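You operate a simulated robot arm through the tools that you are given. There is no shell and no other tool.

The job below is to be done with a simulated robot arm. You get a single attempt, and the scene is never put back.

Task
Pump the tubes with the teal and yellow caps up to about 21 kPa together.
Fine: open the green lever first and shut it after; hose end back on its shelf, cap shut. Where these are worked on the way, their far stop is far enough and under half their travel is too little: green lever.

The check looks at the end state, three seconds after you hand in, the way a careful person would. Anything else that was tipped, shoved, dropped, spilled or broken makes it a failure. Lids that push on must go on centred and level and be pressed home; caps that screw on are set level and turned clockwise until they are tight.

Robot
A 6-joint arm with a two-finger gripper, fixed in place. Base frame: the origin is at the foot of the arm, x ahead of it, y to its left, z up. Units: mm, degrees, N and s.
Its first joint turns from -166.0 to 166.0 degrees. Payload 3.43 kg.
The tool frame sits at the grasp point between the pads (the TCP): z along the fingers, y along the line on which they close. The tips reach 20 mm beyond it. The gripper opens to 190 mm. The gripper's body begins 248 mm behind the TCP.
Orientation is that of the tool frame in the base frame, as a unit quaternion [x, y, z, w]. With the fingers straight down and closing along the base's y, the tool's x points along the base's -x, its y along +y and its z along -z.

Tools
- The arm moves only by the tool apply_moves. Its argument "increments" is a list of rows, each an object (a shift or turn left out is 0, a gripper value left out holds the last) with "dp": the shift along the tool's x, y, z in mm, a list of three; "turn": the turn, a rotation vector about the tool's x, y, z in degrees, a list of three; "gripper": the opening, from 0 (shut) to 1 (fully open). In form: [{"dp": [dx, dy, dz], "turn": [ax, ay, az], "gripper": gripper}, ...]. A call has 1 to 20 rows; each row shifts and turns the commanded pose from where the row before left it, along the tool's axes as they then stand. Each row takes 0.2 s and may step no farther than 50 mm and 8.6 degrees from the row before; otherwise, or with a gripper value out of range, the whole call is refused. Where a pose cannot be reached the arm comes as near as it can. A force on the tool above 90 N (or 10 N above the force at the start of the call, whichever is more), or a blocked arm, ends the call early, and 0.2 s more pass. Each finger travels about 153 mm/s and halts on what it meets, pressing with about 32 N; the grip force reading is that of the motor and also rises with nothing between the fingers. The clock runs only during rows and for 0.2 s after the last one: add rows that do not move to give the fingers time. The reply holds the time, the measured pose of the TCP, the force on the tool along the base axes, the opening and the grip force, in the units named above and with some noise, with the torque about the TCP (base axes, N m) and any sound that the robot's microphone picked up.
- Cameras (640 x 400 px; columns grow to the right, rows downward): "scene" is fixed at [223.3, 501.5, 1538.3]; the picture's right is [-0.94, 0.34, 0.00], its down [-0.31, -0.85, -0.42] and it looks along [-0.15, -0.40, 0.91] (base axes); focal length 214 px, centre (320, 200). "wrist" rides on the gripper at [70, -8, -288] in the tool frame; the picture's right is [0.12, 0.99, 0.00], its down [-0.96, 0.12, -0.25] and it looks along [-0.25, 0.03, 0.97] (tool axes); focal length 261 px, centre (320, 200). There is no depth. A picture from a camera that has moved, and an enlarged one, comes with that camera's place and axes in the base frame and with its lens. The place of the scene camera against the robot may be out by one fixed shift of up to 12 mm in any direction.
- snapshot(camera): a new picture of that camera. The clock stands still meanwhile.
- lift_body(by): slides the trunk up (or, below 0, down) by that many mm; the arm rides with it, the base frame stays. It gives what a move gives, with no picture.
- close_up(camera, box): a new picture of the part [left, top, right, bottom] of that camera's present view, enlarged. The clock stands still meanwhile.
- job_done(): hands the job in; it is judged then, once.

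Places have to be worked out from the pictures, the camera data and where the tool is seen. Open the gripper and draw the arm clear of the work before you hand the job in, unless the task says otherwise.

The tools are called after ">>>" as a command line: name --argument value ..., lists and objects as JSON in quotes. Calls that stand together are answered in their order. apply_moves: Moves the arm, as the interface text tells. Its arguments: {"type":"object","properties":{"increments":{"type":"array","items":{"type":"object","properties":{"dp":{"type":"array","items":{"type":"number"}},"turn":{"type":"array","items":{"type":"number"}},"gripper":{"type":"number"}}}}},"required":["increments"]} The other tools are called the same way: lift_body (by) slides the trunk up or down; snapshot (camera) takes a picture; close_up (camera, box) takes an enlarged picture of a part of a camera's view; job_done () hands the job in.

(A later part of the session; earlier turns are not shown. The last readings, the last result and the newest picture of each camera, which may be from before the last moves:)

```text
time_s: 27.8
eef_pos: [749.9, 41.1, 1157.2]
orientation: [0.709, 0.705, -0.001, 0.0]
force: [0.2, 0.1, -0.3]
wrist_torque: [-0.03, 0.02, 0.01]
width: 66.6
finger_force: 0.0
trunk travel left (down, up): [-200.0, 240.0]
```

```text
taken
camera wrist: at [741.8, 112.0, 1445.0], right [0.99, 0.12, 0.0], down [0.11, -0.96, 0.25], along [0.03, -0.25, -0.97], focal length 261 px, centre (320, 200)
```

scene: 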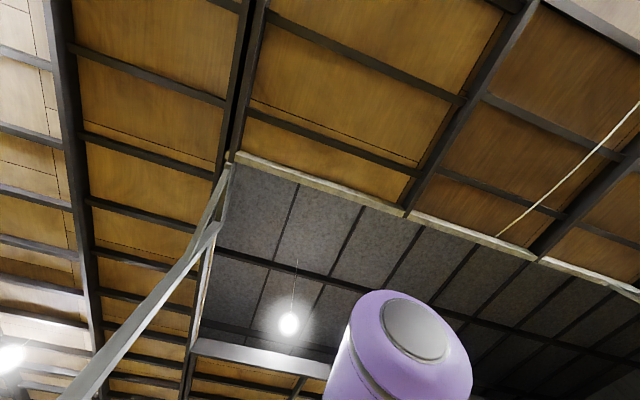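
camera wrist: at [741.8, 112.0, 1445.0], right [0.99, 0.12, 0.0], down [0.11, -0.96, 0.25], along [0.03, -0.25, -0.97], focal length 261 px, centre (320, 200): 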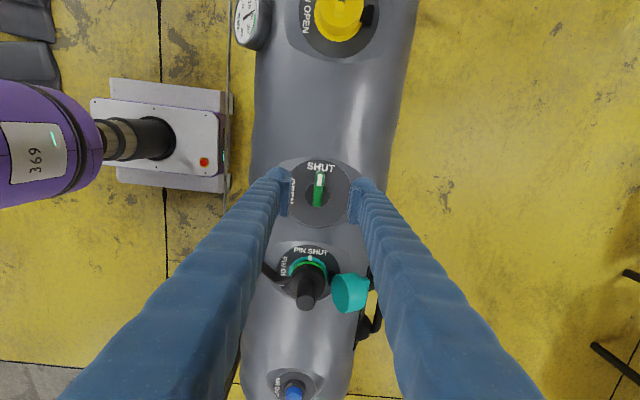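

>>> close_up --camera "wrist" --box '[270, 150, 370, 240]'

>>> close_up --camera "wrist" --box '[260, 230, 390, 330]'

```text
4.44 times, centred on (320, 195) of wrist
camera zoom: at [741.8, 112.0, 1445.0], right [0.99, 0.12, 0.0], down [0.11, -0.96, 0.25], along [0.03, -0.25, -0.97], focal length 1158 px, centre (320, 222)
```

zoom: 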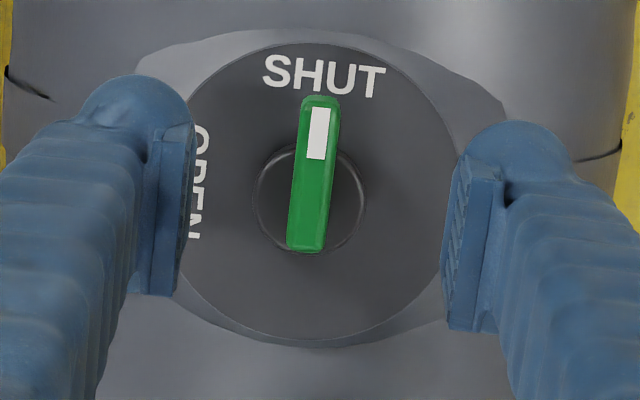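

```text
4.00 times, centred on (325, 280) of wrist
camera zoom: at [741.8, 112.0, 1445.0], right [0.99, 0.12, 0.0], down [0.11, -0.96, 0.25], along [0.03, -0.25, -0.97], focal length 1043 px, centre (300, -120)
```

zoom: 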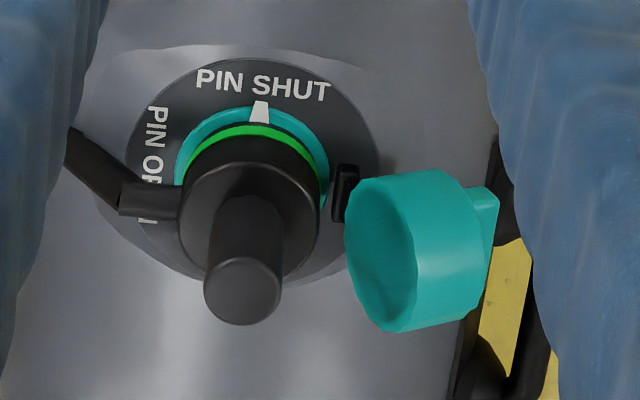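

The lever runs from about y -16 to 47 at x 751, top near z 988, pivot near (752, 0). I descend to just above it and check alignment.

>>> apply_moves --increments '[{"dp": [-15, 1, 0]}, {"dp": [0, 0, 45]}, {"dp": [0, 0, 45]}, {"dp": [0, 0, 40]}, {"dp": [0, 0, 0]}]'

>>> snapshot --camera "wrist"

>>> close_up --camera "wrist" --box '[260, 140, 380, 260]'

```text
time_s: 29.0
eef_pos: [753.5, 26.1, 1030.4]
orientation: [0.706, 0.708, 0.0, 0.0]
force: [-0.1, -0.4, 0.2]
wrist_torque: [0.0, 0.01, -0.01]
width: 66.5
finger_force: 0.0
trunk travel left (down, up): [-200.0, 240.0]
```

```text
taken
camera wrist: at [744.2, 96.5, 1317.7], right [0.99, 0.12, 0.0], down [0.12, -0.96, 0.25], along [0.03, -0.25, -0.97], focal length 261 px, centre (320, 200)
```

wrist: 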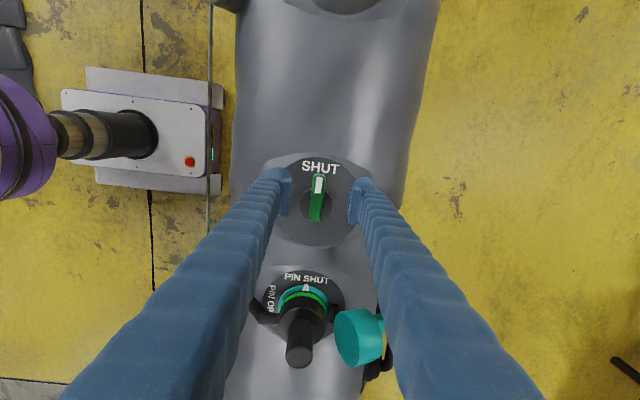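

```text
3.33 times, centred on (320, 200) of wrist
camera zoom: at [744.2, 96.5, 1317.7], right [0.99, 0.12, 0.0], down [0.12, -0.96, 0.25], along [0.03, -0.25, -0.97], focal length 869 px, centre (320, 200)
```

zoom: 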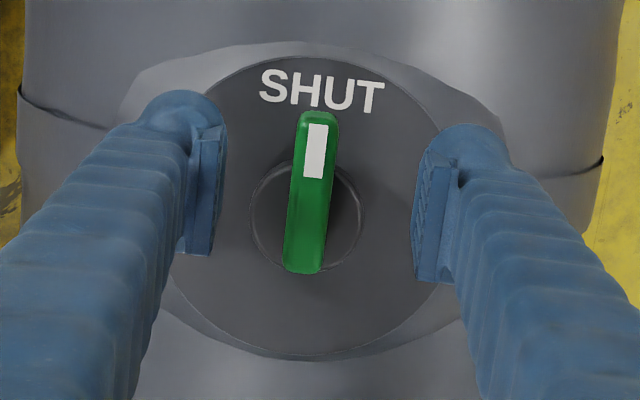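

Alignment is good. I descend to put the pads either side of the lever and close.

>>> apply_moves --increments '[{"dp": [0, 0, 20]}, {"dp": [0, 0, 12]}, {"dp": [0, 0, 8]}, {"dp": [0, 0, 0]}]'

>>> close_up --camera "wrist" --box '[260, 140, 380, 260]'

```text
time_s: 30.0
eef_pos: [753.0, 26.0, 991.9]
orientation: [0.707, 0.707, -0.001, 0.0]
force: [-0.2, 1.2, -0.2]
wrist_torque: [0.04, -0.02, 0.01]
width: 66.5
finger_force: 0.0
trunk travel left (down, up): [-200.0, 240.0]
```

```text
3.33 times, centred on (320, 200) of wrist
camera zoom: at [744.1, 97.6, 1277.7], right [0.99, 0.12, 0.0], down [0.12, -0.96, 0.25], along [0.03, -0.25, -0.97], focal length 869 px, centre (320, 200)
```

zoom: 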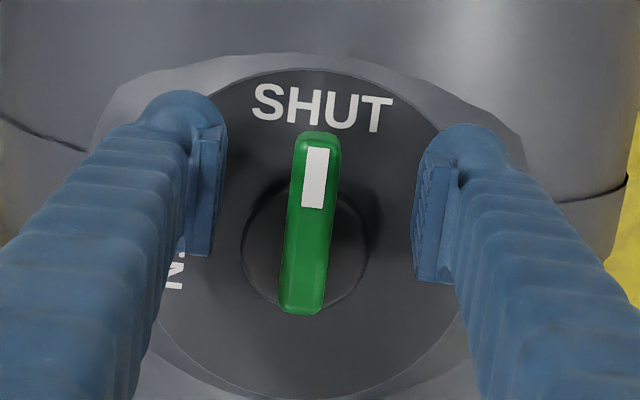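

>>> apply_moves --increments '[{"dp": [0, 0, 4]}, {"gripper": 0.0}, {}, {}]'

>>> close_up --camera "wrist" --box '[260, 140, 380, 260]'

```text
time_s: 31.0
eef_pos: [750.1, 25.6, 985.2]
orientation: [0.707, 0.707, -0.001, -0.001]
force: [-12.1, -0.1, -4.0]
wrist_torque: [0.0, 0.18, -0.23]
width: 39.4
finger_force: 45.3
trunk travel left (down, up): [-200.0, 240.0]
```

```text
3.33 times, centred on (320, 200) of wrist
camera zoom: at [742.4, 97.3, 1273.0], right [0.99, 0.12, 0.0], down [0.12, -0.96, 0.25], along [0.03, -0.25, -0.97], focal length 869 px, centre (320, 200)
```

zoom: 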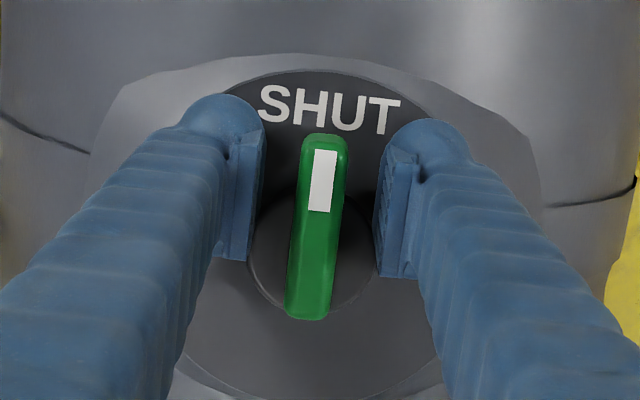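

The fingers halted at 39 mm, on the hub rather than the lever. I open, shift outward along the lever past the hub, and close again.

>>> apply_moves --increments '[{"gripper": 0.3}, {}, {"dp": [19, 1, -3]}, {}, {"gripper": 0.0}, {}, {}]'

>>> close_up --camera "wrist" --box '[260, 140, 380, 260]'

```text
time_s: 32.6
eef_pos: [750.8, 45.3, 989.4]
orientation: [0.707, 0.707, -0.001, -0.002]
force: [-14.6, -0.5, -4.4]
wrist_torque: [0.09, 0.1, -0.16]
width: 14.9
finger_force: 45.1
trunk travel left (down, up): [-200.0, 240.0]
```

```text
3.33 times, centred on (320, 200) of wrist
camera zoom: at [742.5, 115.9, 1275.7], right [0.99, 0.12, 0.0], down [0.12, -0.96, 0.25], along [0.03, -0.25, -0.97], focal length 869 px, centre (320, 200)
```

zoom: 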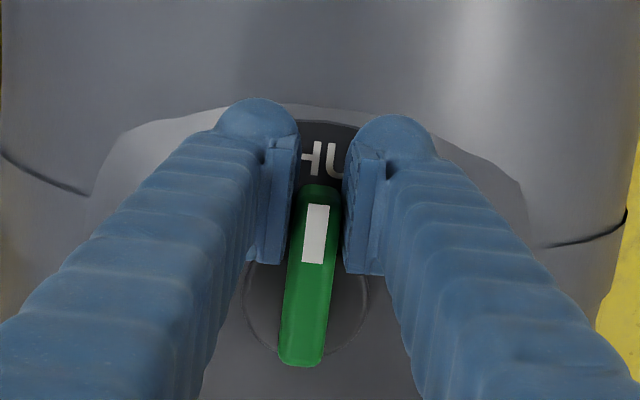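

The lever is held (14.9 mm). I swing it about the hub in an arc toward OPEN (the -x side).

>>> apply_moves --increments '[{"dp": [-0.46, -6.42, 0], "turn": [0, 0, -8.2]}, {"dp": [-0.46, -6.42, 0], "turn": [0, 0, -8.2]}, {"dp": [-0.46, -6.42, 0], "turn": [0, 0, -8.2]}, {"dp": [-0.46, -6.42, 0], "turn": [0, 0, -8.2]}, {"dp": [-0.46, -6.42, 0], "turn": [0, 0, -8.2]}]'

>>> close_up --camera "wrist" --box '[240, 130, 400, 290]'

```text
time_s: 33.8
eef_pos: [721.5, 34.9, 988.7]
orientation: [0.413, 0.911, -0.001, 0.0]
force: [-13.7, 5.4, -5.0]
wrist_torque: [0.05, 0.07, -0.3]
width: 15.2
finger_force: 44.6
trunk travel left (down, up): [-200.0, 240.0]
```

```text
2.50 times, centred on (320, 210) of wrist
camera zoom: at [668.7, 82.6, 1275.8], right [0.67, 0.74, 0.0], down [0.72, -0.65, 0.25], along [0.18, -0.17, -0.97], focal length 652 px, centre (320, 175)
```

zoom: 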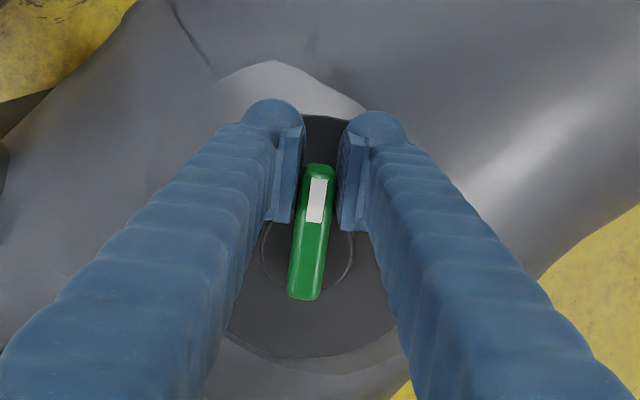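

>>> apply_moves --increments '[{"dp": [-0.46, -6.42, 0], "turn": [0, 0, -8.2]}, {"dp": [-0.46, -6.42, 0], "turn": [0, 0, -8.2]}, {"dp": [-0.46, -6.42, 0], "turn": [0, 0, -8.2]}, {"dp": [-0.46, -6.42, 0], "turn": [0, 0, -8.2]}, {"dp": [-0.46, -6.42, 0], "turn": [0, 0, -8.2]}, {"dp": [-0.46, -6.42, 0], "turn": [0, 0, -8.2]}]'

>>> close_up --camera "wrist" --box '[240, 130, 400, 290]'

```text
time_s: 35.2
eef_pos: [704.2, 0.4, 988.9]
orientation: [-0.004, 1.0, 0.0, 0.0]
force: [-13.4, 4.2, -7.4]
wrist_torque: [0.08, 0.38, -0.24]
width: 14.9
finger_force: 45.1
trunk travel left (down, up): [-200.0, 240.0]
```

```text
2.50 times, centred on (320, 210) of wrist
camera zoom: at [635.0, -8.3, 1275.9], right [-0.13, 0.99, 0.0], down [0.96, 0.12, 0.25], along [0.24, 0.03, -0.97], focal length 652 px, centre (320, 175)
```

zoom: 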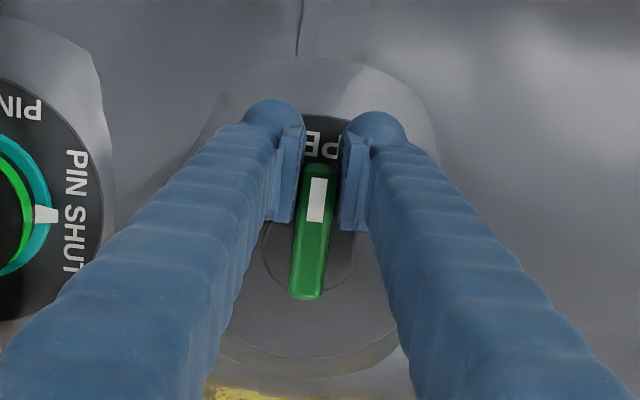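

The lever now points at OPEN. I release, rise and check the lever and gauges.

>>> apply_moves --increments '[{"gripper": 0.3}, {}, {"dp": [0, 0, -40]}, {"dp": [0, 0, -45]}, {"dp": [0, 0, -45]}, {"dp": [0, 0, -45]}]'

>>> snapshot --camera "wrist"

>>> close_up --camera "wrist" --box '[280, 130, 400, 250]'

```text
time_s: 36.6
eef_pos: [707.9, -2.1, 1162.7]
orientation: [-0.002, 1.0, 0.0, 0.001]
force: [0.0, 0.3, -0.6]
wrist_torque: [0.0, -0.03, 0.0]
width: 57.1
finger_force: 0.0
trunk travel left (down, up): [-200.0, 240.0]
```

```text
taken
camera wrist: at [637.4, -10.8, 1449.6], right [-0.12, 0.99, 0.0], down [0.96, 0.12, 0.25], along [0.25, 0.03, -0.97], focal length 261 px, centre (320, 200)
```

wrist: 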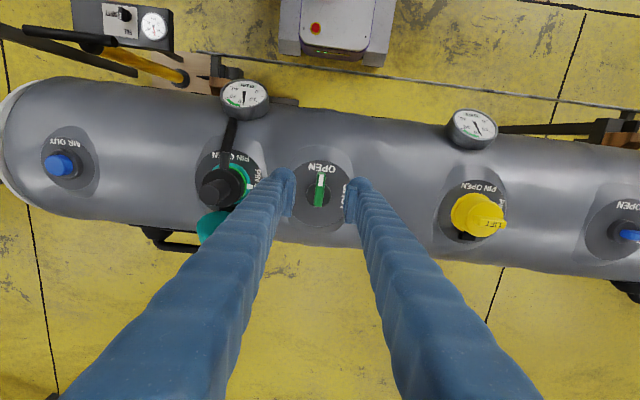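

```text
3.33 times, centred on (340, 190) of wrist
camera zoom: at [637.4, -10.8, 1449.6], right [-0.12, 0.99, 0.0], down [0.96, 0.12, 0.25], along [0.25, 0.03, -0.97], focal length 869 px, centre (253, 233)
```

zoom: 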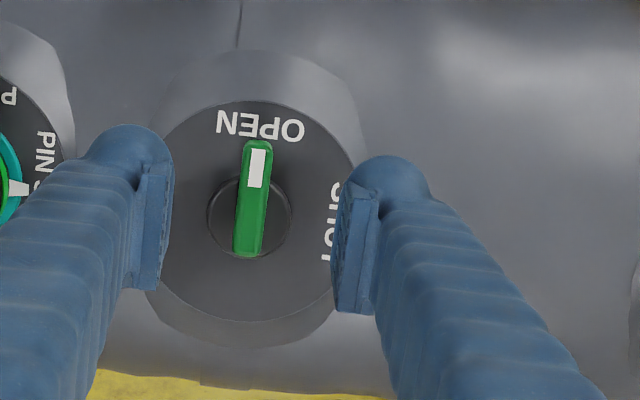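

>>> close_up --camera "wrist" --box '[210, 70, 280, 120]'

>>> close_up --camera "wrist" --box '[440, 100, 510, 150]'

>>> close_up --camera "wrist" --box '[20, 0, 240, 110]'

```text
8.00 times, centred on (245, 95) of wrist
camera zoom: at [637.4, -10.8, 1449.6], right [-0.12, 0.99, 0.0], down [0.96, 0.12, 0.25], along [0.25, 0.03, -0.97], focal length 2085 px, centre (920, 1040)
```

zoom: 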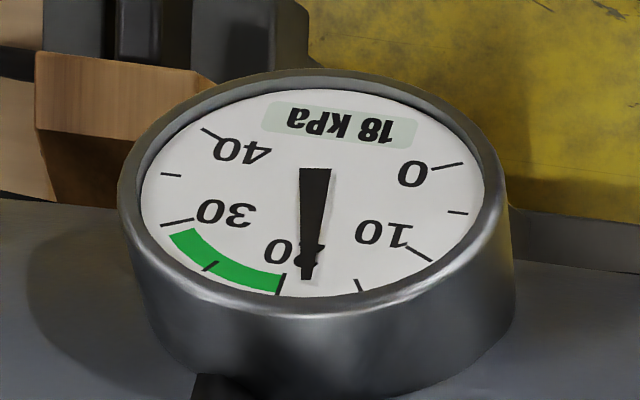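

```text
8.00 times, centred on (475, 125) of wrist
camera zoom: at [637.4, -10.8, 1449.6], right [-0.12, 0.99, 0.0], down [0.96, 0.12, 0.25], along [0.25, 0.03, -0.97], focal length 2085 px, centre (-920, 800)
```

zoom: 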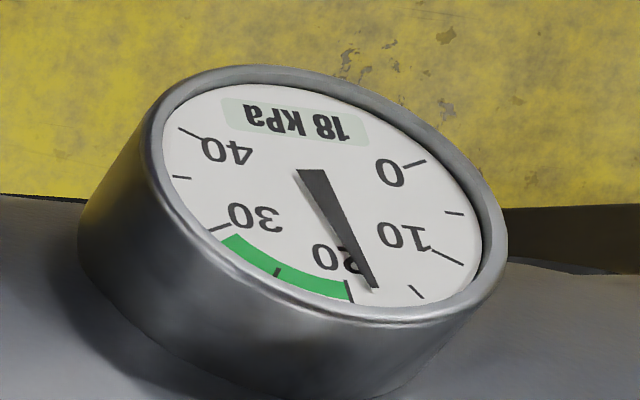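

```text
2.91 times, centred on (130, 55) of wrist
camera zoom: at [637.4, -10.8, 1449.6], right [-0.12, 0.99, 0.0], down [0.96, 0.12, 0.25], along [0.25, 0.03, -0.97], focal length 758 px, centre (873, 622)
```

zoom: 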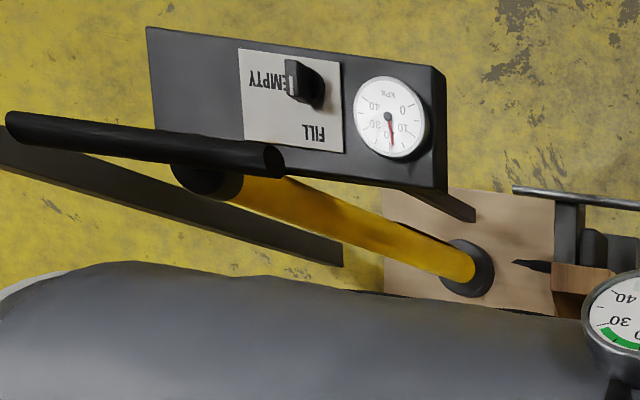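

Both gauges read 18. I now travel to above the pump handle, rotate for a grip across the bar and descend.

>>> apply_moves --increments '[{"dp": [14.2, -43.4, 0]}, {"dp": [14.2, -43.4, 0]}, {"dp": [14.2, -43.4, 0]}, {"dp": [14.2, -43.4, 0]}, {"dp": [14.2, -43.4, 0]}, {"dp": [14.2, -43.4, 0]}, {"dp": [14.2, -43.4, 0]}, {"dp": [14.2, -43.4, 0]}, {"dp": [14.2, -43.4, 0]}, {"dp": [14.2, -43.4, 0]}, {"dp": [14.2, -43.4, 0]}, {"dp": [14.2, -43.4, 0]}, {"dp": [14.2, -43.4, 0]}, {"dp": [14.2, -43.4, 0]}, {"dp": [14.2, -43.4, 0]}]'

>>> apply_moves --increments '[{"turn": [0, 0, 8.18], "gripper": 0.4}, {"turn": [0, 0, 8.18]}, {"turn": [0, 0, 8.18]}, {"turn": [0, 0, 8.18]}, {"turn": [0, 0, 8.18]}, {"turn": [0, 0, 8.18]}, {"turn": [0, 0, 8.18]}, {"turn": [0, 0, 8.18]}, {"turn": [0, 0, 8.18]}, {"turn": [0, 0, 8.18]}, {"turn": [0, 0, 8.2]}, {"dp": [0, 0, 45]}, {"dp": [0, 0, 45]}, {"dp": [0, 0, 45]}, {"dp": [0, 0, 45]}, {"dp": [-40, -10, 20]}, {"dp": [-40, -10, 20]}]'

>>> snapshot --camera "wrist"

```text
time_s: 39.8
eef_pos: [496.7, -652.4, 1160.8]
orientation: [-0.003, 1.0, 0.0, -0.001]
force: [-0.2, 0.6, -0.3]
wrist_torque: [0.01, -0.02, 0.02]
width: 57.0
finger_force: 0.1
trunk travel left (down, up): [-200.0, 240.0]
```

```text
time_s: 43.4
eef_pos: [474.4, -731.4, 946.4]
orientation: [0.706, 0.708, 0.0, -0.001]
force: [0.1, 0.2, -0.7]
wrist_torque: [0.07, 0.0, 0.01]
width: 76.1
finger_force: 0.0
trunk travel left (down, up): [-200.0, 240.0]
```

```text
taken
camera wrist: at [466.7, -661.7, 1232.8], right [0.99, 0.12, 0.0], down [0.12, -0.96, 0.25], along [0.03, -0.24, -0.97], focal length 261 px, centre (320, 200)
```

wrist: 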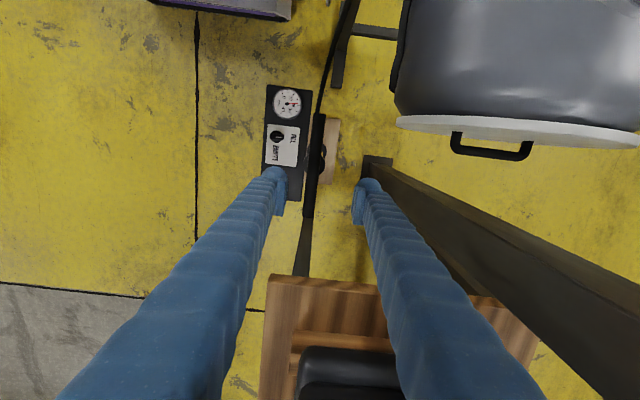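

The T-bar's centre is confirmed near (464, -735, 613). I descend above it and check.

>>> apply_moves --increments '[{"dp": [-5, -9, 45]}, {"dp": [0, 0, 48]}, {"dp": [0, 0, 48]}, {"dp": [0, 0, 48]}, {"dp": [0, 0, 48]}, {"dp": [0, 0, 45]}, {}]'

>>> snapshot --camera "wrist"

>>> close_up --camera "wrist" --box '[220, 80, 420, 240]'

```text
time_s: 45.0
eef_pos: [465.6, -737.0, 662.4]
orientation: [0.706, 0.708, -0.001, 0.0]
force: [-0.5, -1.1, 1.5]
wrist_torque: [0.07, 0.0, 0.02]
width: 76.0
finger_force: 0.0
trunk travel left (down, up): [-200.0, 240.0]
```

```text
taken
camera wrist: at [456.8, -665.1, 949.6], right [0.99, 0.12, 0.0], down [0.12, -0.96, 0.25], along [0.03, -0.25, -0.97], focal length 261 px, centre (320, 200)
```

wrist: 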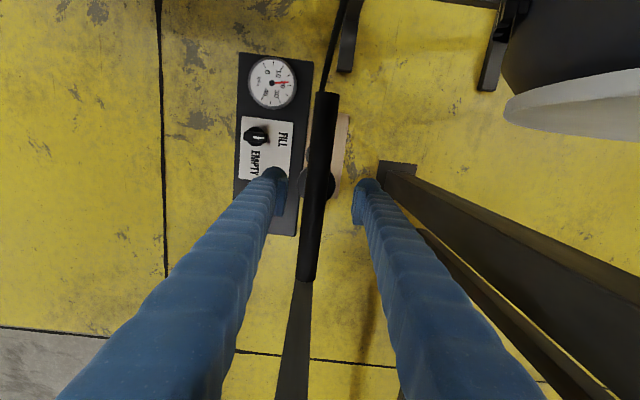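

```text
2.50 times, centred on (320, 160) of wrist
camera zoom: at [456.8, -665.1, 949.6], right [0.99, 0.12, 0.0], down [0.12, -0.96, 0.25], along [0.03, -0.25, -0.97], focal length 652 px, centre (320, 300)
```

zoom: 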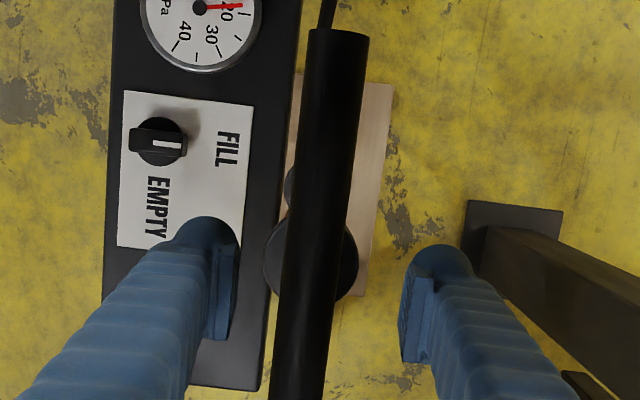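

The bar is centred between the fingers. I lower onto it, grip, and try a first gentle pull up.

>>> apply_moves --increments '[{"dp": [-4, -2, 20]}, {"dp": [0, 0, 22]}, {"gripper": 0.0}, {}, {}]'

```text
time_s: 46.2
eef_pos: [461.4, -741.1, 620.2]
orientation: [0.706, 0.708, 0.0, -0.002]
force: [-53.3, -13.4, -8.2]
wrist_torque: [-0.03, -0.22, -0.33]
width: 24.9
finger_force: 44.5
trunk travel left (down, up): [-200.0, 240.0]
```

>>> apply_moves --increments '[{"dp": [0, -2, 0]}, {}]'

```text
time_s: 46.8
eef_pos: [460.8, -741.2, 619.6]
orientation: [0.706, 0.708, 0.0, -0.001]
force: [-46.7, -4.0, -5.6]
wrist_torque: [0.1, -0.32, -0.35]
width: 24.8
finger_force: 45.3
trunk travel left (down, up): [-200.0, 240.0]
```

>>> apply_moves --increments '[{"dp": [0, -4, 0]}, {}]'

>>> close_up --camera "wrist" --box '[220, 80, 420, 240]'

```text
time_s: 47.4
eef_pos: [460.5, -740.8, 620.5]
orientation: [0.706, 0.708, 0.0, 0.0]
force: [-19.4, 8.6, -5.7]
wrist_torque: [0.1, -0.21, -0.62]
width: 25.0
finger_force: 45.5
trunk travel left (down, up): [-200.0, 240.0]
```

```text
2.50 times, centred on (320, 160) of wrist
camera zoom: at [451.5, -670.1, 907.3], right [0.99, 0.12, 0.0], down [0.12, -0.96, 0.25], along [0.03, -0.25, -0.97], focal length 652 px, centre (320, 300)
```

zoom: 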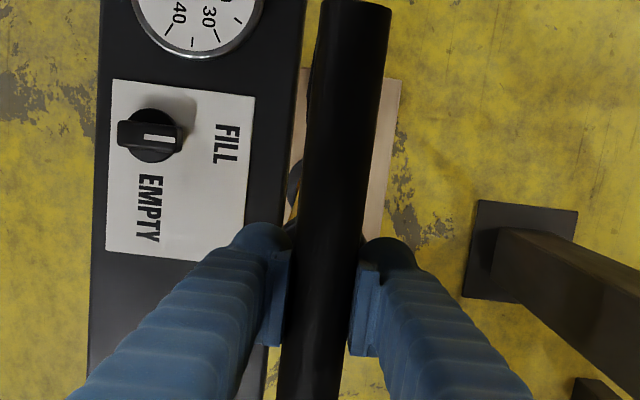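

Gripped across the bar with little side force. I lift slowly.

>>> apply_moves --increments '[{"dp": [0, -1.5, -8]}, {"dp": [0, 0, -15]}, {"dp": [0, 0, -20]}, {"dp": [0, 0, -20]}, {}]'

```text
time_s: 48.6
eef_pos: [459.9, -740.7, 681.6]
orientation: [0.706, 0.708, 0.001, -0.003]
force: [15.9, 42.5, -19.4]
wrist_torque: [0.54, 0.09, -0.54]
width: 24.8
finger_force: 44.3
trunk travel left (down, up): [-200.0, 240.0]
```

>>> apply_moves --increments '[{"dp": [1, 0, -30]}, {"dp": [0, 0, -30]}, {"dp": [0, 0, -30]}, {"dp": [0, 0, -30]}, {}]'

```text
time_s: 49.8
eef_pos: [460.6, -741.3, 805.6]
orientation: [0.706, 0.709, 0.0, 0.0]
force: [25.7, 29.0, -16.8]
wrist_torque: [0.24, 0.29, -0.32]
width: 25.0
finger_force: 44.7
trunk travel left (down, up): [-200.0, 240.0]
```

>>> apply_moves --increments '[{"dp": [1, 2, -20]}, {"dp": [0, 0, -20]}, {"dp": [0, 0, -20]}, {}]'

>>> snapshot --camera "wrist"

```text
time_s: 50.8
eef_pos: [461.4, -741.5, 860.0]
orientation: [0.706, 0.708, -0.001, -0.002]
force: [19.1, 9.2, -48.8]
wrist_torque: [-0.37, 0.18, -0.34]
width: 24.8
finger_force: 45.3
trunk travel left (down, up): [-200.0, 240.0]
```

```text
taken
camera wrist: at [452.5, -670.9, 1147.7], right [0.99, 0.12, 0.0], down [0.12, -0.96, 0.25], along [0.03, -0.24, -0.97], focal length 261 px, centre (320, 200)
```

wrist: 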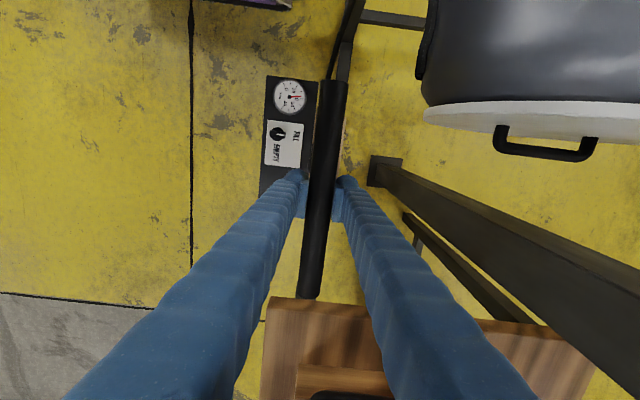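

The pull rose to 49 N at z 860, so that is the top of a 240 mm stroke. I push down to the start height and check the force.

>>> apply_moves --increments '[{"dp": [0, 0, 20]}, {"dp": [0, 0, 25]}, {"dp": [0, 0, 25]}, {"dp": [0, 0, 25]}, {"dp": [0, 0, 25]}, {"dp": [0, 0, 25]}, {"dp": [0, 0, 25]}, {"dp": [0, 0, 25]}, {"dp": [0, 0, 25]}, {"dp": [0, 0, 15]}, {}]'

>>> close_up --camera "wrist" --box '[220, 40, 340, 160]'

```text
time_s: 53.2
eef_pos: [460.3, -741.7, 626.7]
orientation: [0.706, 0.708, 0.0, 0.0]
force: [2.0, -23.2, 11.8]
wrist_torque: [-0.5, -0.04, -0.52]
width: 24.8
finger_force: 44.5
trunk travel left (down, up): [-200.0, 240.0]
```

```text
3.33 times, centred on (280, 100) of wrist
camera zoom: at [451.4, -669.8, 913.4], right [0.99, 0.12, 0.0], down [0.12, -0.96, 0.25], along [0.03, -0.25, -0.97], focal length 869 px, centre (453, 533)
```

zoom: 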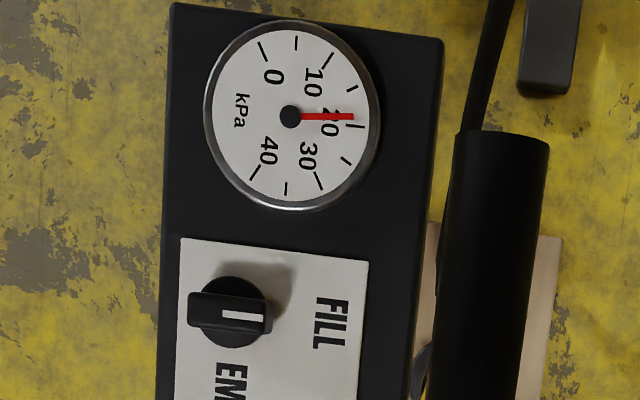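

The pump gauge needle moved to just under 20. I do another full stroke and read again to calibrate.

>>> apply_moves --increments '[{"dp": [0, 0, -38]}, {"dp": [0, 0, -38]}, {"dp": [0, 0, -38]}, {"dp": [0, 0, -38]}, {"dp": [0, 0, -38]}, {"dp": [0, 0, -38]}, {"dp": [0, 0, 0]}, {"dp": [0, 0, 30]}, {"dp": [0, 0, 33]}, {"dp": [0, 0, 33]}, {"dp": [0, 0, 33]}, {"dp": [0, 0, 33]}, {"dp": [0, 0, 33]}, {"dp": [0, 0, 33]}, {}]'

>>> close_up --camera "wrist" --box '[220, 40, 340, 160]'

```text
time_s: 56.4
eef_pos: [460.4, -739.9, 626.6]
orientation: [0.705, 0.709, -0.002, 0.003]
force: [18.8, -28.7, 13.4]
wrist_torque: [-0.08, -0.02, -0.64]
width: 24.9
finger_force: 44.3
trunk travel left (down, up): [-200.0, 240.0]
```

```text
3.33 times, centred on (280, 100) of wrist
camera zoom: at [450.8, -668.2, 913.0], right [0.99, 0.12, 0.0], down [0.12, -0.96, 0.25], along [0.03, -0.25, -0.97], focal length 869 px, centre (453, 533)
```

zoom: 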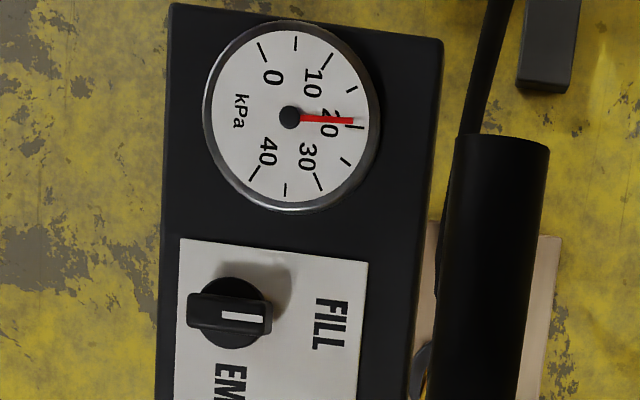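

Each stroke raises about 0.75 kPa, so now about 19.5. Another stroke and a sharper look.

>>> apply_moves --increments '[{"dp": [0, 0, -38]}, {"dp": [0, 0, -38]}, {"dp": [0, 0, -38]}, {"dp": [0, 0, -38]}, {"dp": [0, 0, -38]}, {"dp": [0, 0, -38]}, {"dp": [0, 0, 0]}, {"dp": [0, 0, 30]}, {"dp": [0, 0, 33]}, {"dp": [0, 0, 33]}, {"dp": [0, 0, 33]}, {"dp": [0, 0, 33]}, {"dp": [0, 0, 33]}, {"dp": [0, 0, 33]}, {}]'

>>> close_up --camera "wrist" --box '[220, 40, 340, 160]'

```text
time_s: 59.6
eef_pos: [460.6, -739.2, 623.9]
orientation: [0.706, 0.708, 0.0, -0.003]
force: [4.9, 8.1, 7.8]
wrist_torque: [-0.35, -0.03, -0.56]
width: 24.9
finger_force: 45.1
trunk travel left (down, up): [-200.0, 240.0]
```

```text
3.33 times, centred on (280, 100) of wrist
camera zoom: at [452.5, -670.1, 912.3], right [0.99, 0.12, 0.0], down [0.12, -0.96, 0.24], along [0.03, -0.24, -0.97], focal length 869 px, centre (453, 533)
```

zoom: 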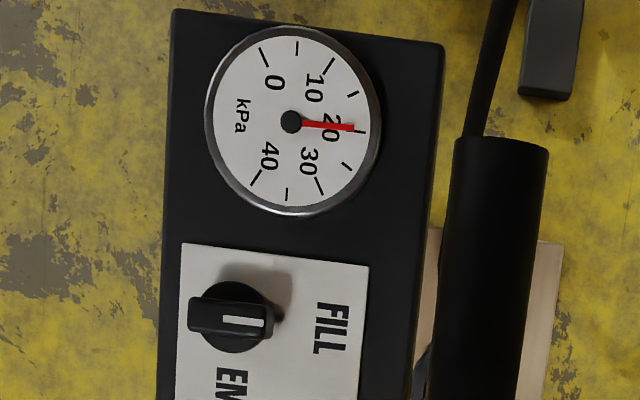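

>>> close_up --camera "wrist" --box '[256, 46, 296, 106]'

>>> snapshot --camera "wrist"

```text
6.67 times, centred on (276, 76) of wrist
camera zoom: at [452.5, -670.1, 912.3], right [0.99, 0.12, 0.0], down [0.12, -0.96, 0.24], along [0.03, -0.24, -0.97], focal length 1738 px, centre (613, 1027)
```

zoom: 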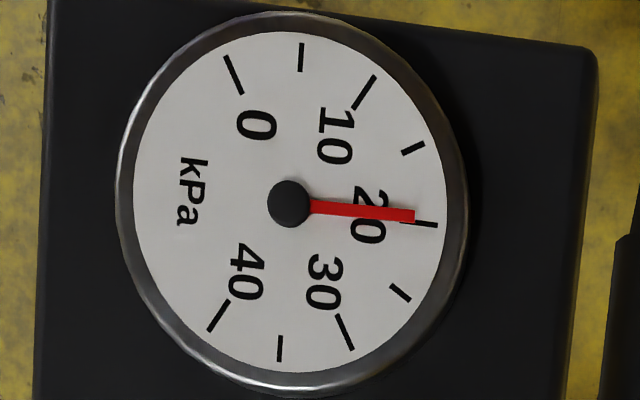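

```text
taken
camera wrist: at [452.5, -670.1, 912.3], right [0.99, 0.12, 0.0], down [0.12, -0.96, 0.24], along [0.03, -0.24, -0.97], focal length 261 px, centre (320, 200)
```

wrist: 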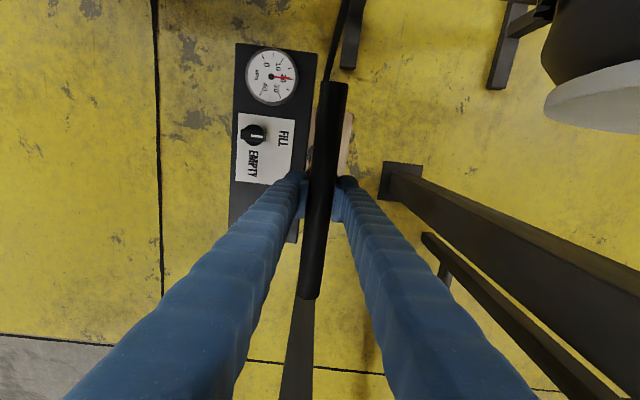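

Careful reading of this dial gives about 19.4. I do one more stroke and read at high zoom.

>>> apply_moves --increments '[{"dp": [0, 0, -38]}, {"dp": [0, 0, -38]}, {"dp": [0, 0, -38]}, {"dp": [0, 0, -38]}, {"dp": [0, 0, -38]}, {"dp": [0, 0, -40]}, {"dp": [0, 0, 0]}, {"dp": [0, 0, 30]}, {"dp": [0, 0, 33]}, {"dp": [0, 0, 33]}, {"dp": [0, 0, 33]}, {"dp": [0, 0, 33]}, {"dp": [0, 0, 33]}, {"dp": [0, 0, 35]}, {}]'

>>> close_up --camera "wrist" --box '[256, 46, 296, 106]'

```text
time_s: 62.8
eef_pos: [459.9, -738.9, 629.6]
orientation: [0.705, 0.709, -0.002, 0.001]
force: [40.1, 1.0, 10.8]
wrist_torque: [-0.65, 0.02, -0.66]
width: 24.6
finger_force: 45.1
trunk travel left (down, up): [-200.0, 240.0]
```

```text
6.67 times, centred on (276, 76) of wrist
camera zoom: at [451.2, -668.2, 916.7], right [0.99, 0.12, 0.0], down [0.12, -0.96, 0.25], along [0.03, -0.25, -0.97], focal length 1738 px, centre (613, 1027)
```

zoom: 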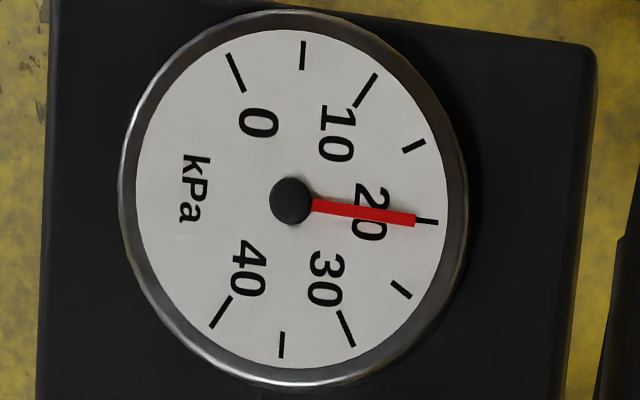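

Now about 19.9: roughly 0.5 kPa per stroke. Two more strokes should give about 21.

>>> apply_moves --increments '[{"dp": [0, 2, -38]}, {"dp": [0, 0, -38]}, {"dp": [0, 0, -38]}, {"dp": [0, 0, -38]}, {"dp": [0, 0, -38]}, {"dp": [0, 0, -38]}, {"dp": [0, 0, 0]}, {"dp": [0, 0, 30]}, {"dp": [0, 0, 33]}, {"dp": [0, 0, 33]}, {"dp": [0, 0, 33]}, {"dp": [0, 0, 33]}, {"dp": [0, 0, 33]}, {"dp": [0, 0, 35]}, {}]'

>>> close_up --camera "wrist" --box '[256, 46, 296, 106]'

```text
time_s: 66.0
eef_pos: [461.0, -739.9, 625.2]
orientation: [0.707, 0.707, 0.0, 0.001]
force: [14.4, -25.3, 11.6]
wrist_torque: [-0.38, -0.11, -0.6]
width: 24.9
finger_force: 45.1
trunk travel left (down, up): [-200.0, 240.0]
```

```text
6.67 times, centred on (276, 76) of wrist
camera zoom: at [451.3, -668.0, 911.9], right [0.99, 0.12, 0.0], down [0.12, -0.96, 0.25], along [0.03, -0.25, -0.97], focal length 1738 px, centre (613, 1027)
```

zoom: 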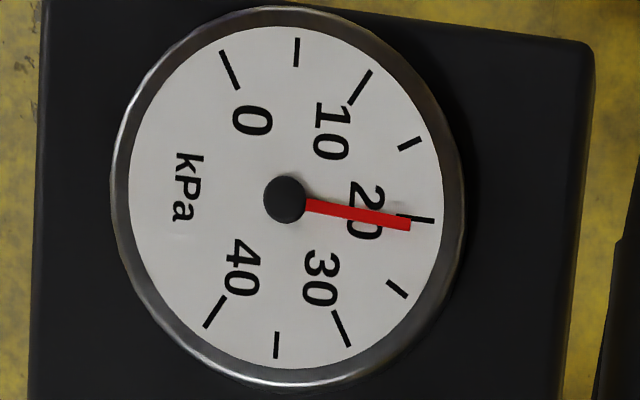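

Reads about 20.4; one more stroke.

>>> apply_moves --increments '[{"dp": [0, 0, -38]}, {"dp": [0, 0, -38]}, {"dp": [0, 0, -38]}, {"dp": [0, 0, -38]}, {"dp": [0, 0, -38]}, {"dp": [0, 0, -38]}, {"dp": [0, 0, 0]}, {"dp": [0, 0, 30]}, {"dp": [0, 0, 33]}, {"dp": [0, 0, 33]}, {"dp": [0, 0, 33]}, {"dp": [0, 0, 33]}, {"dp": [0, 0, 33]}, {"dp": [0, 0, 33]}, {"dp": [0, 0, 4]}, {}]'

>>> close_up --camera "wrist" --box '[256, 46, 296, 106]'

```text
time_s: 69.4
eef_pos: [461.4, -740.4, 619.9]
orientation: [0.706, 0.709, 0.0, 0.001]
force: [1.1, -12.9, 26.4]
wrist_torque: [0.05, -0.02, -0.56]
width: 24.9
finger_force: 45.2
trunk travel left (down, up): [-200.0, 240.0]
```

```text
6.67 times, centred on (276, 76) of wrist
camera zoom: at [451.3, -667.7, 907.0], right [0.99, 0.12, 0.0], down [0.12, -0.96, 0.25], along [0.03, -0.25, -0.97], focal length 1738 px, centre (613, 1027)
```

zoom: 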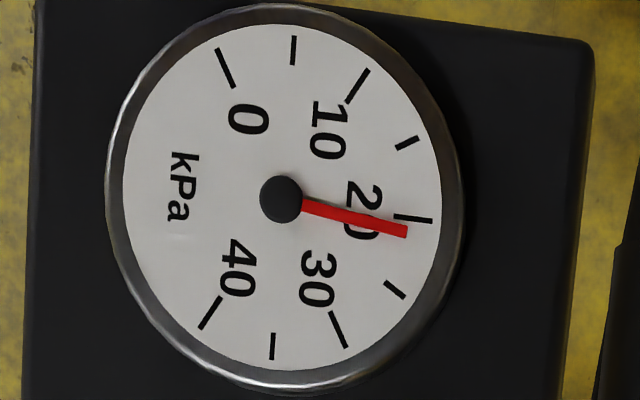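

Now about 20.9 on the pump gauge, handle back at its bottom. I release and rise, then go check the tube gauges.

>>> apply_moves --increments '[{"gripper": 0.4}, {}, {"dp": [0, 0, -40]}, {"dp": [0, 0, -48]}, {"dp": [0, 0, -48]}, {"dp": [0, 0, -48]}, {"dp": [0, 0, -48]}, {"dp": [0, 0, -48]}, {"dp": [20, 0, -45]}, {"dp": [20, 0, -45]}, {"dp": [30, 0, -39]}, {"dp": [30, 0, -39]}, {"dp": [30, 0, -39]}, {"dp": [30, 0, -39]}]'

>>> snapshot --camera "wrist"

```text
time_s: 72.4
eef_pos: [464.3, -577.9, 1146.6]
orientation: [0.705, 0.709, 0.0, 0.0]
force: [0.5, 0.4, -0.1]
wrist_torque: [0.01, -0.04, 0.0]
width: 76.0
finger_force: 0.0
trunk travel left (down, up): [-200.0, 240.0]
```

```text
taken
camera wrist: at [455.2, -507.9, 1433.5], right [0.99, 0.12, 0.0], down [0.12, -0.96, 0.25], along [0.03, -0.25, -0.97], focal length 261 px, centre (320, 200)
```

wrist: 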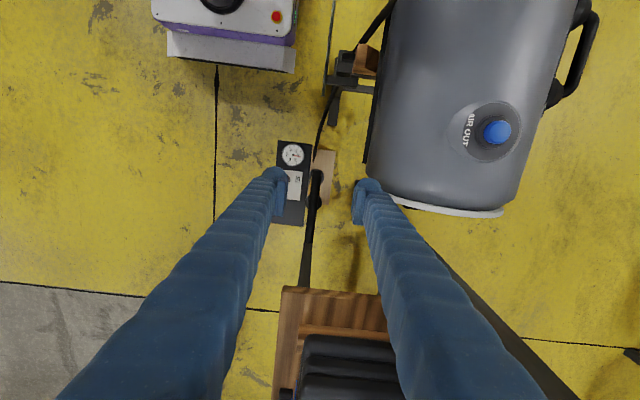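

>>> apply_moves --increments '[{"dp": [0, 0, -15]}, {"dp": [44.4, 18.6, 0]}, {"dp": [44.4, 18.6, 0]}, {"dp": [44.4, 18.6, 0]}, {"dp": [44.4, 18.6, 0]}, {"dp": [44.4, 18.6, 0]}, {"dp": [44.4, 18.6, 0]}, {"dp": [44.4, 18.6, 0]}, {"dp": [44.4, 18.6, 0]}, {"dp": [44.4, 18.6, 0]}, {"dp": [44.4, 18.6, 0]}, {"dp": [44.4, 18.6, 0]}, {"dp": [44.4, 18.6, 0]}, {"dp": [44.4, 18.6, 0]}]'

>>> apply_moves --increments '[{"turn": [0, 0, -8.18], "gripper": 0.3}, {"turn": [0, 0, -8.18]}, {"turn": [0, 0, -8.18]}, {"turn": [0, 0, -8.18]}, {"turn": [0, 0, -8.18]}, {"turn": [0, 0, -8.18]}, {"turn": [0, 0, -8.18]}, {"turn": [0, 0, -8.18]}, {"turn": [0, 0, -8.18]}, {"turn": [0, 0, -8.18]}, {"turn": [0, 0, -8.1]}]'

>>> snapshot --camera "wrist"

>>> close_up --camera "wrist" --box '[210, 70, 280, 120]'

>>> close_up --camera "wrist" --box '[440, 100, 510, 150]'

```text
time_s: 75.4
eef_pos: [706.7, 3.2, 1161.9]
orientation: [0.706, 0.708, -0.001, -0.001]
force: [-0.1, 0.1, -0.5]
wrist_torque: [-0.02, 0.08, 0.0]
width: 75.9
finger_force: 0.0
trunk travel left (down, up): [-200.0, 240.0]
```

```text
time_s: 77.8
eef_pos: [700.3, -0.9, 1163.1]
orientation: [-0.002, 1.0, 0.0, -0.001]
force: [0.4, -0.6, 0.4]
wrist_torque: [0.0, -0.01, 0.01]
width: 56.7
finger_force: 0.1
trunk travel left (down, up): [-200.0, 240.0]
```

```text
taken
camera wrist: at [630.9, -9.2, 1449.6], right [-0.12, 0.99, 0.0], down [0.96, 0.12, 0.25], along [0.24, 0.03, -0.97], focal length 261 px, centre (320, 200)
```

wrist: 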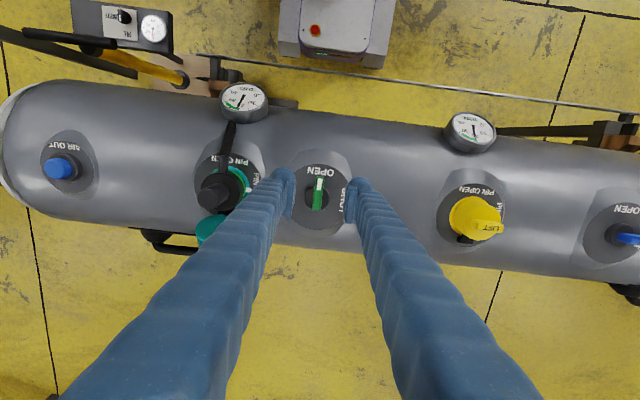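

```text
8.00 times, centred on (245, 95) of wrist
camera zoom: at [630.9, -9.2, 1449.6], right [-0.12, 0.99, 0.0], down [0.96, 0.12, 0.25], along [0.24, 0.03, -0.97], focal length 2085 px, centre (920, 1040)
```

zoom: 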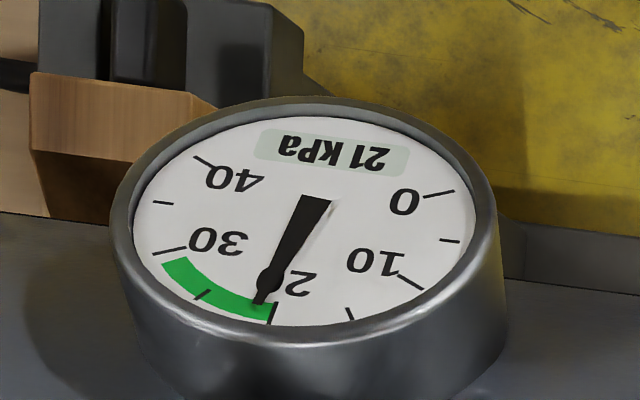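

```text
8.00 times, centred on (475, 125) of wrist
camera zoom: at [630.9, -9.2, 1449.6], right [-0.12, 0.99, 0.0], down [0.96, 0.12, 0.25], along [0.24, 0.03, -0.97], focal length 2085 px, centre (-920, 800)
```

zoom: 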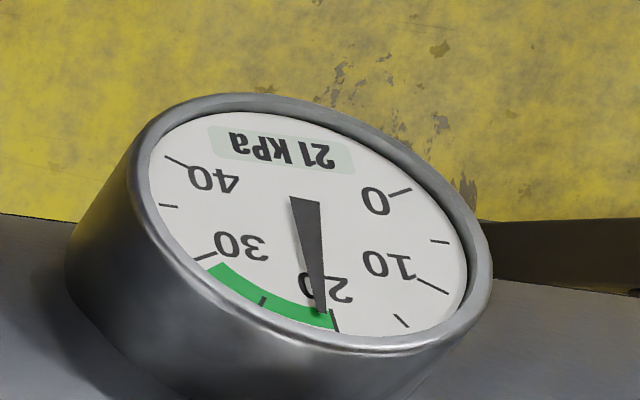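

Both tubes show 21 kPa. I descend to the lever in its OPEN position to shut it.

>>> apply_moves --increments '[{"dp": [-4, 1, 45]}, {"dp": [0, 0, 45]}, {"dp": [0, 0, 45]}, {"dp": [0, 0, 30]}, {"dp": [0, 0, 9]}, {}]'

>>> close_up --camera "wrist" --box '[240, 130, 400, 290]'

```text
time_s: 79.2
eef_pos: [704.8, 1.5, 987.8]
orientation: [0.0, 1.0, 0.0, -0.001]
force: [-0.1, 0.9, -0.3]
wrist_torque: [0.04, -0.01, 0.0]
width: 56.9
finger_force: 0.1
trunk travel left (down, up): [-200.0, 240.0]
```

```text
2.50 times, centred on (320, 210) of wrist
camera zoom: at [633.9, -6.6, 1274.1], right [-0.12, 0.99, 0.0], down [0.96, 0.12, 0.25], along [0.24, 0.03, -0.97], focal length 652 px, centre (320, 175)
```

zoom: 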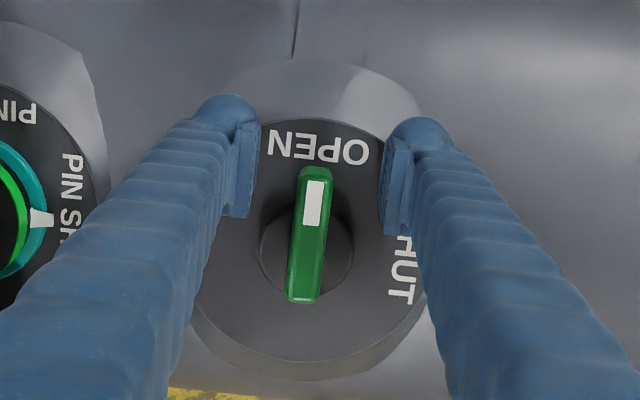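

>>> apply_moves --increments '[{"gripper": 0.0}, {}, {}, {"dp": [-0.46, 6.45, 0], "turn": [0, 0, 8.2]}, {"dp": [-0.46, 6.45, 0], "turn": [0, 0, 8.2]}, {"dp": [-0.46, 6.45, 0], "turn": [0, 0, 8.2]}, {"dp": [-0.46, 6.45, 0], "turn": [0, 0, 8.2]}, {"dp": [-0.46, 6.45, 0], "turn": [0, 0, 8.2]}, {"dp": [-0.46, 6.45, 0], "turn": [0, 0, 8.2]}, {"dp": [-0.46, 6.45, 0], "turn": [0, 0, 8.2]}, {"dp": [-0.46, 6.45, 0], "turn": [0, 0, 8.2]}, {"dp": [-0.46, 6.45, 0], "turn": [0, 0, 8.2]}, {"dp": [-0.46, 6.45, 0], "turn": [0, 0, 8.2]}, {"dp": [-0.46, 6.45, 0], "turn": [0, 0, 8.2]}, {}]'

>>> close_up --camera "wrist" --box '[240, 130, 400, 290]'

```text
time_s: 82.4
eef_pos: [751.5, 45.4, 986.9]
orientation: [0.708, 0.706, -0.001, -0.001]
force: [-18.6, 17.6, -32.4]
wrist_torque: [0.31, 0.13, -0.13]
width: 15.1
finger_force: 45.4
trunk travel left (down, up): [-200.0, 240.0]
```

```text
2.50 times, centred on (320, 210) of wrist
camera zoom: at [743.1, 117.0, 1274.4], right [0.99, 0.12, 0.0], down [0.11, -0.96, 0.25], along [0.03, -0.25, -0.97], focal length 652 px, centre (320, 175)
```

zoom: 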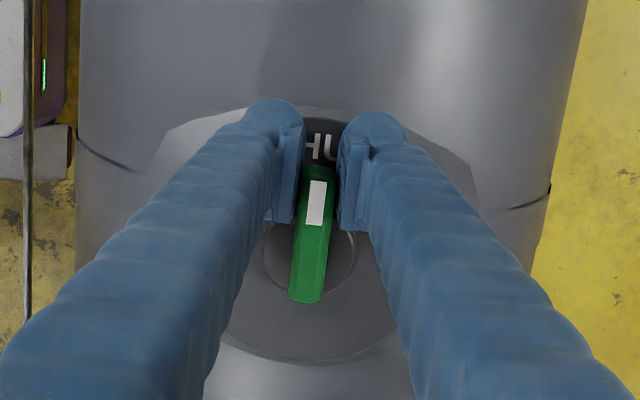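

The lever is back at SHUT; I nudge slightly against the stop to be sure, then release and rise.

>>> apply_moves --increments '[{"dp": [-0.1, 2.5, 0], "turn": [0, 0, 3]}, {}]'

>>> apply_moves --increments '[{"gripper": 0.3}, {}, {"turn": [0, 0, -3]}, {"dp": [0, 0, -40]}, {"dp": [0, 0, -45]}, {"dp": [0, 0, -45]}, {"dp": [0, 0, -45]}]'

>>> snapshot --camera "wrist"

>>> close_up --camera "wrist" --box '[270, 150, 370, 240]'

```text
time_s: 83.0
eef_pos: [751.2, 45.8, 987.0]
orientation: [0.726, 0.688, -0.002, 0.0]
force: [-29.2, 17.9, -23.6]
wrist_torque: [0.17, 0.16, 0.28]
width: 15.4
finger_force: 44.9
trunk travel left (down, up): [-200.0, 240.0]
```

```text
time_s: 84.6
eef_pos: [752.6, 46.7, 1163.0]
orientation: [0.707, 0.707, 0.0, -0.001]
force: [0.6, 0.2, 0.6]
wrist_torque: [-0.04, -0.07, -0.01]
width: 57.0
finger_force: 0.0
trunk travel left (down, up): [-200.0, 240.0]
```

```text
taken
camera wrist: at [745.1, 117.2, 1449.9], right [0.99, 0.12, 0.0], down [0.11, -0.96, 0.25], along [0.03, -0.25, -0.97], focal length 261 px, centre (320, 200)
```

wrist: 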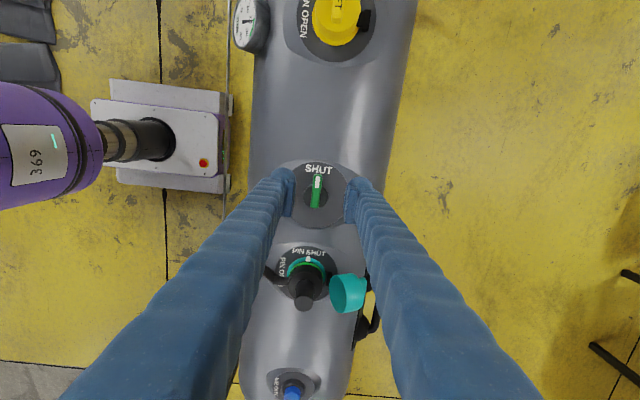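

```text
4.44 times, centred on (320, 195) of wrist
camera zoom: at [745.1, 117.2, 1449.9], right [0.99, 0.12, 0.0], down [0.11, -0.96, 0.25], along [0.03, -0.25, -0.97], focal length 1158 px, centre (320, 222)
```

zoom: 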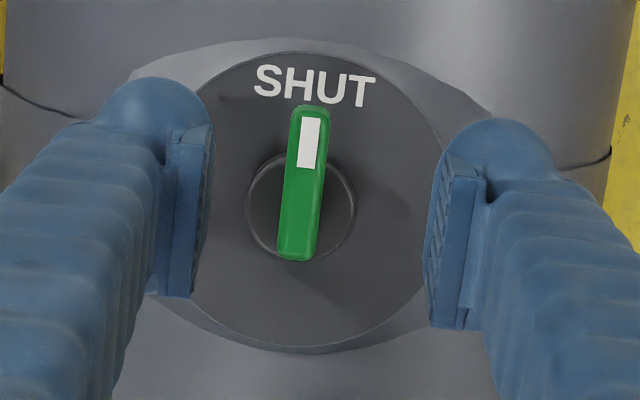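

The lever is shut. Next the hose end: I take a close-up to locate its grip and collar.

>>> close_up --camera "wrist" --box '[260, 240, 380, 330]'

```text
4.44 times, centred on (320, 285) of wrist
camera zoom: at [745.1, 117.2, 1449.9], right [0.99, 0.12, 0.0], down [0.11, -0.96, 0.25], along [0.03, -0.25, -0.97], focal length 1158 px, centre (320, -178)
```

zoom: 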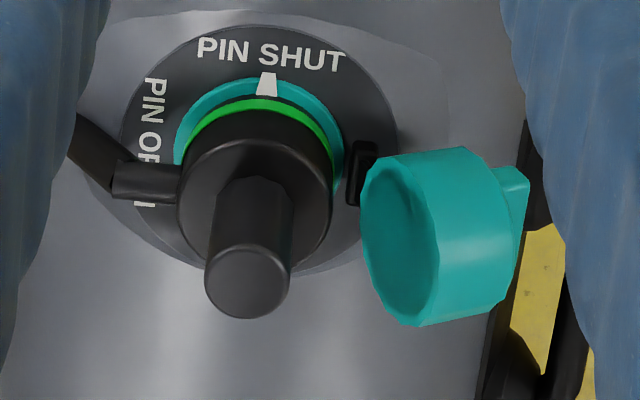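

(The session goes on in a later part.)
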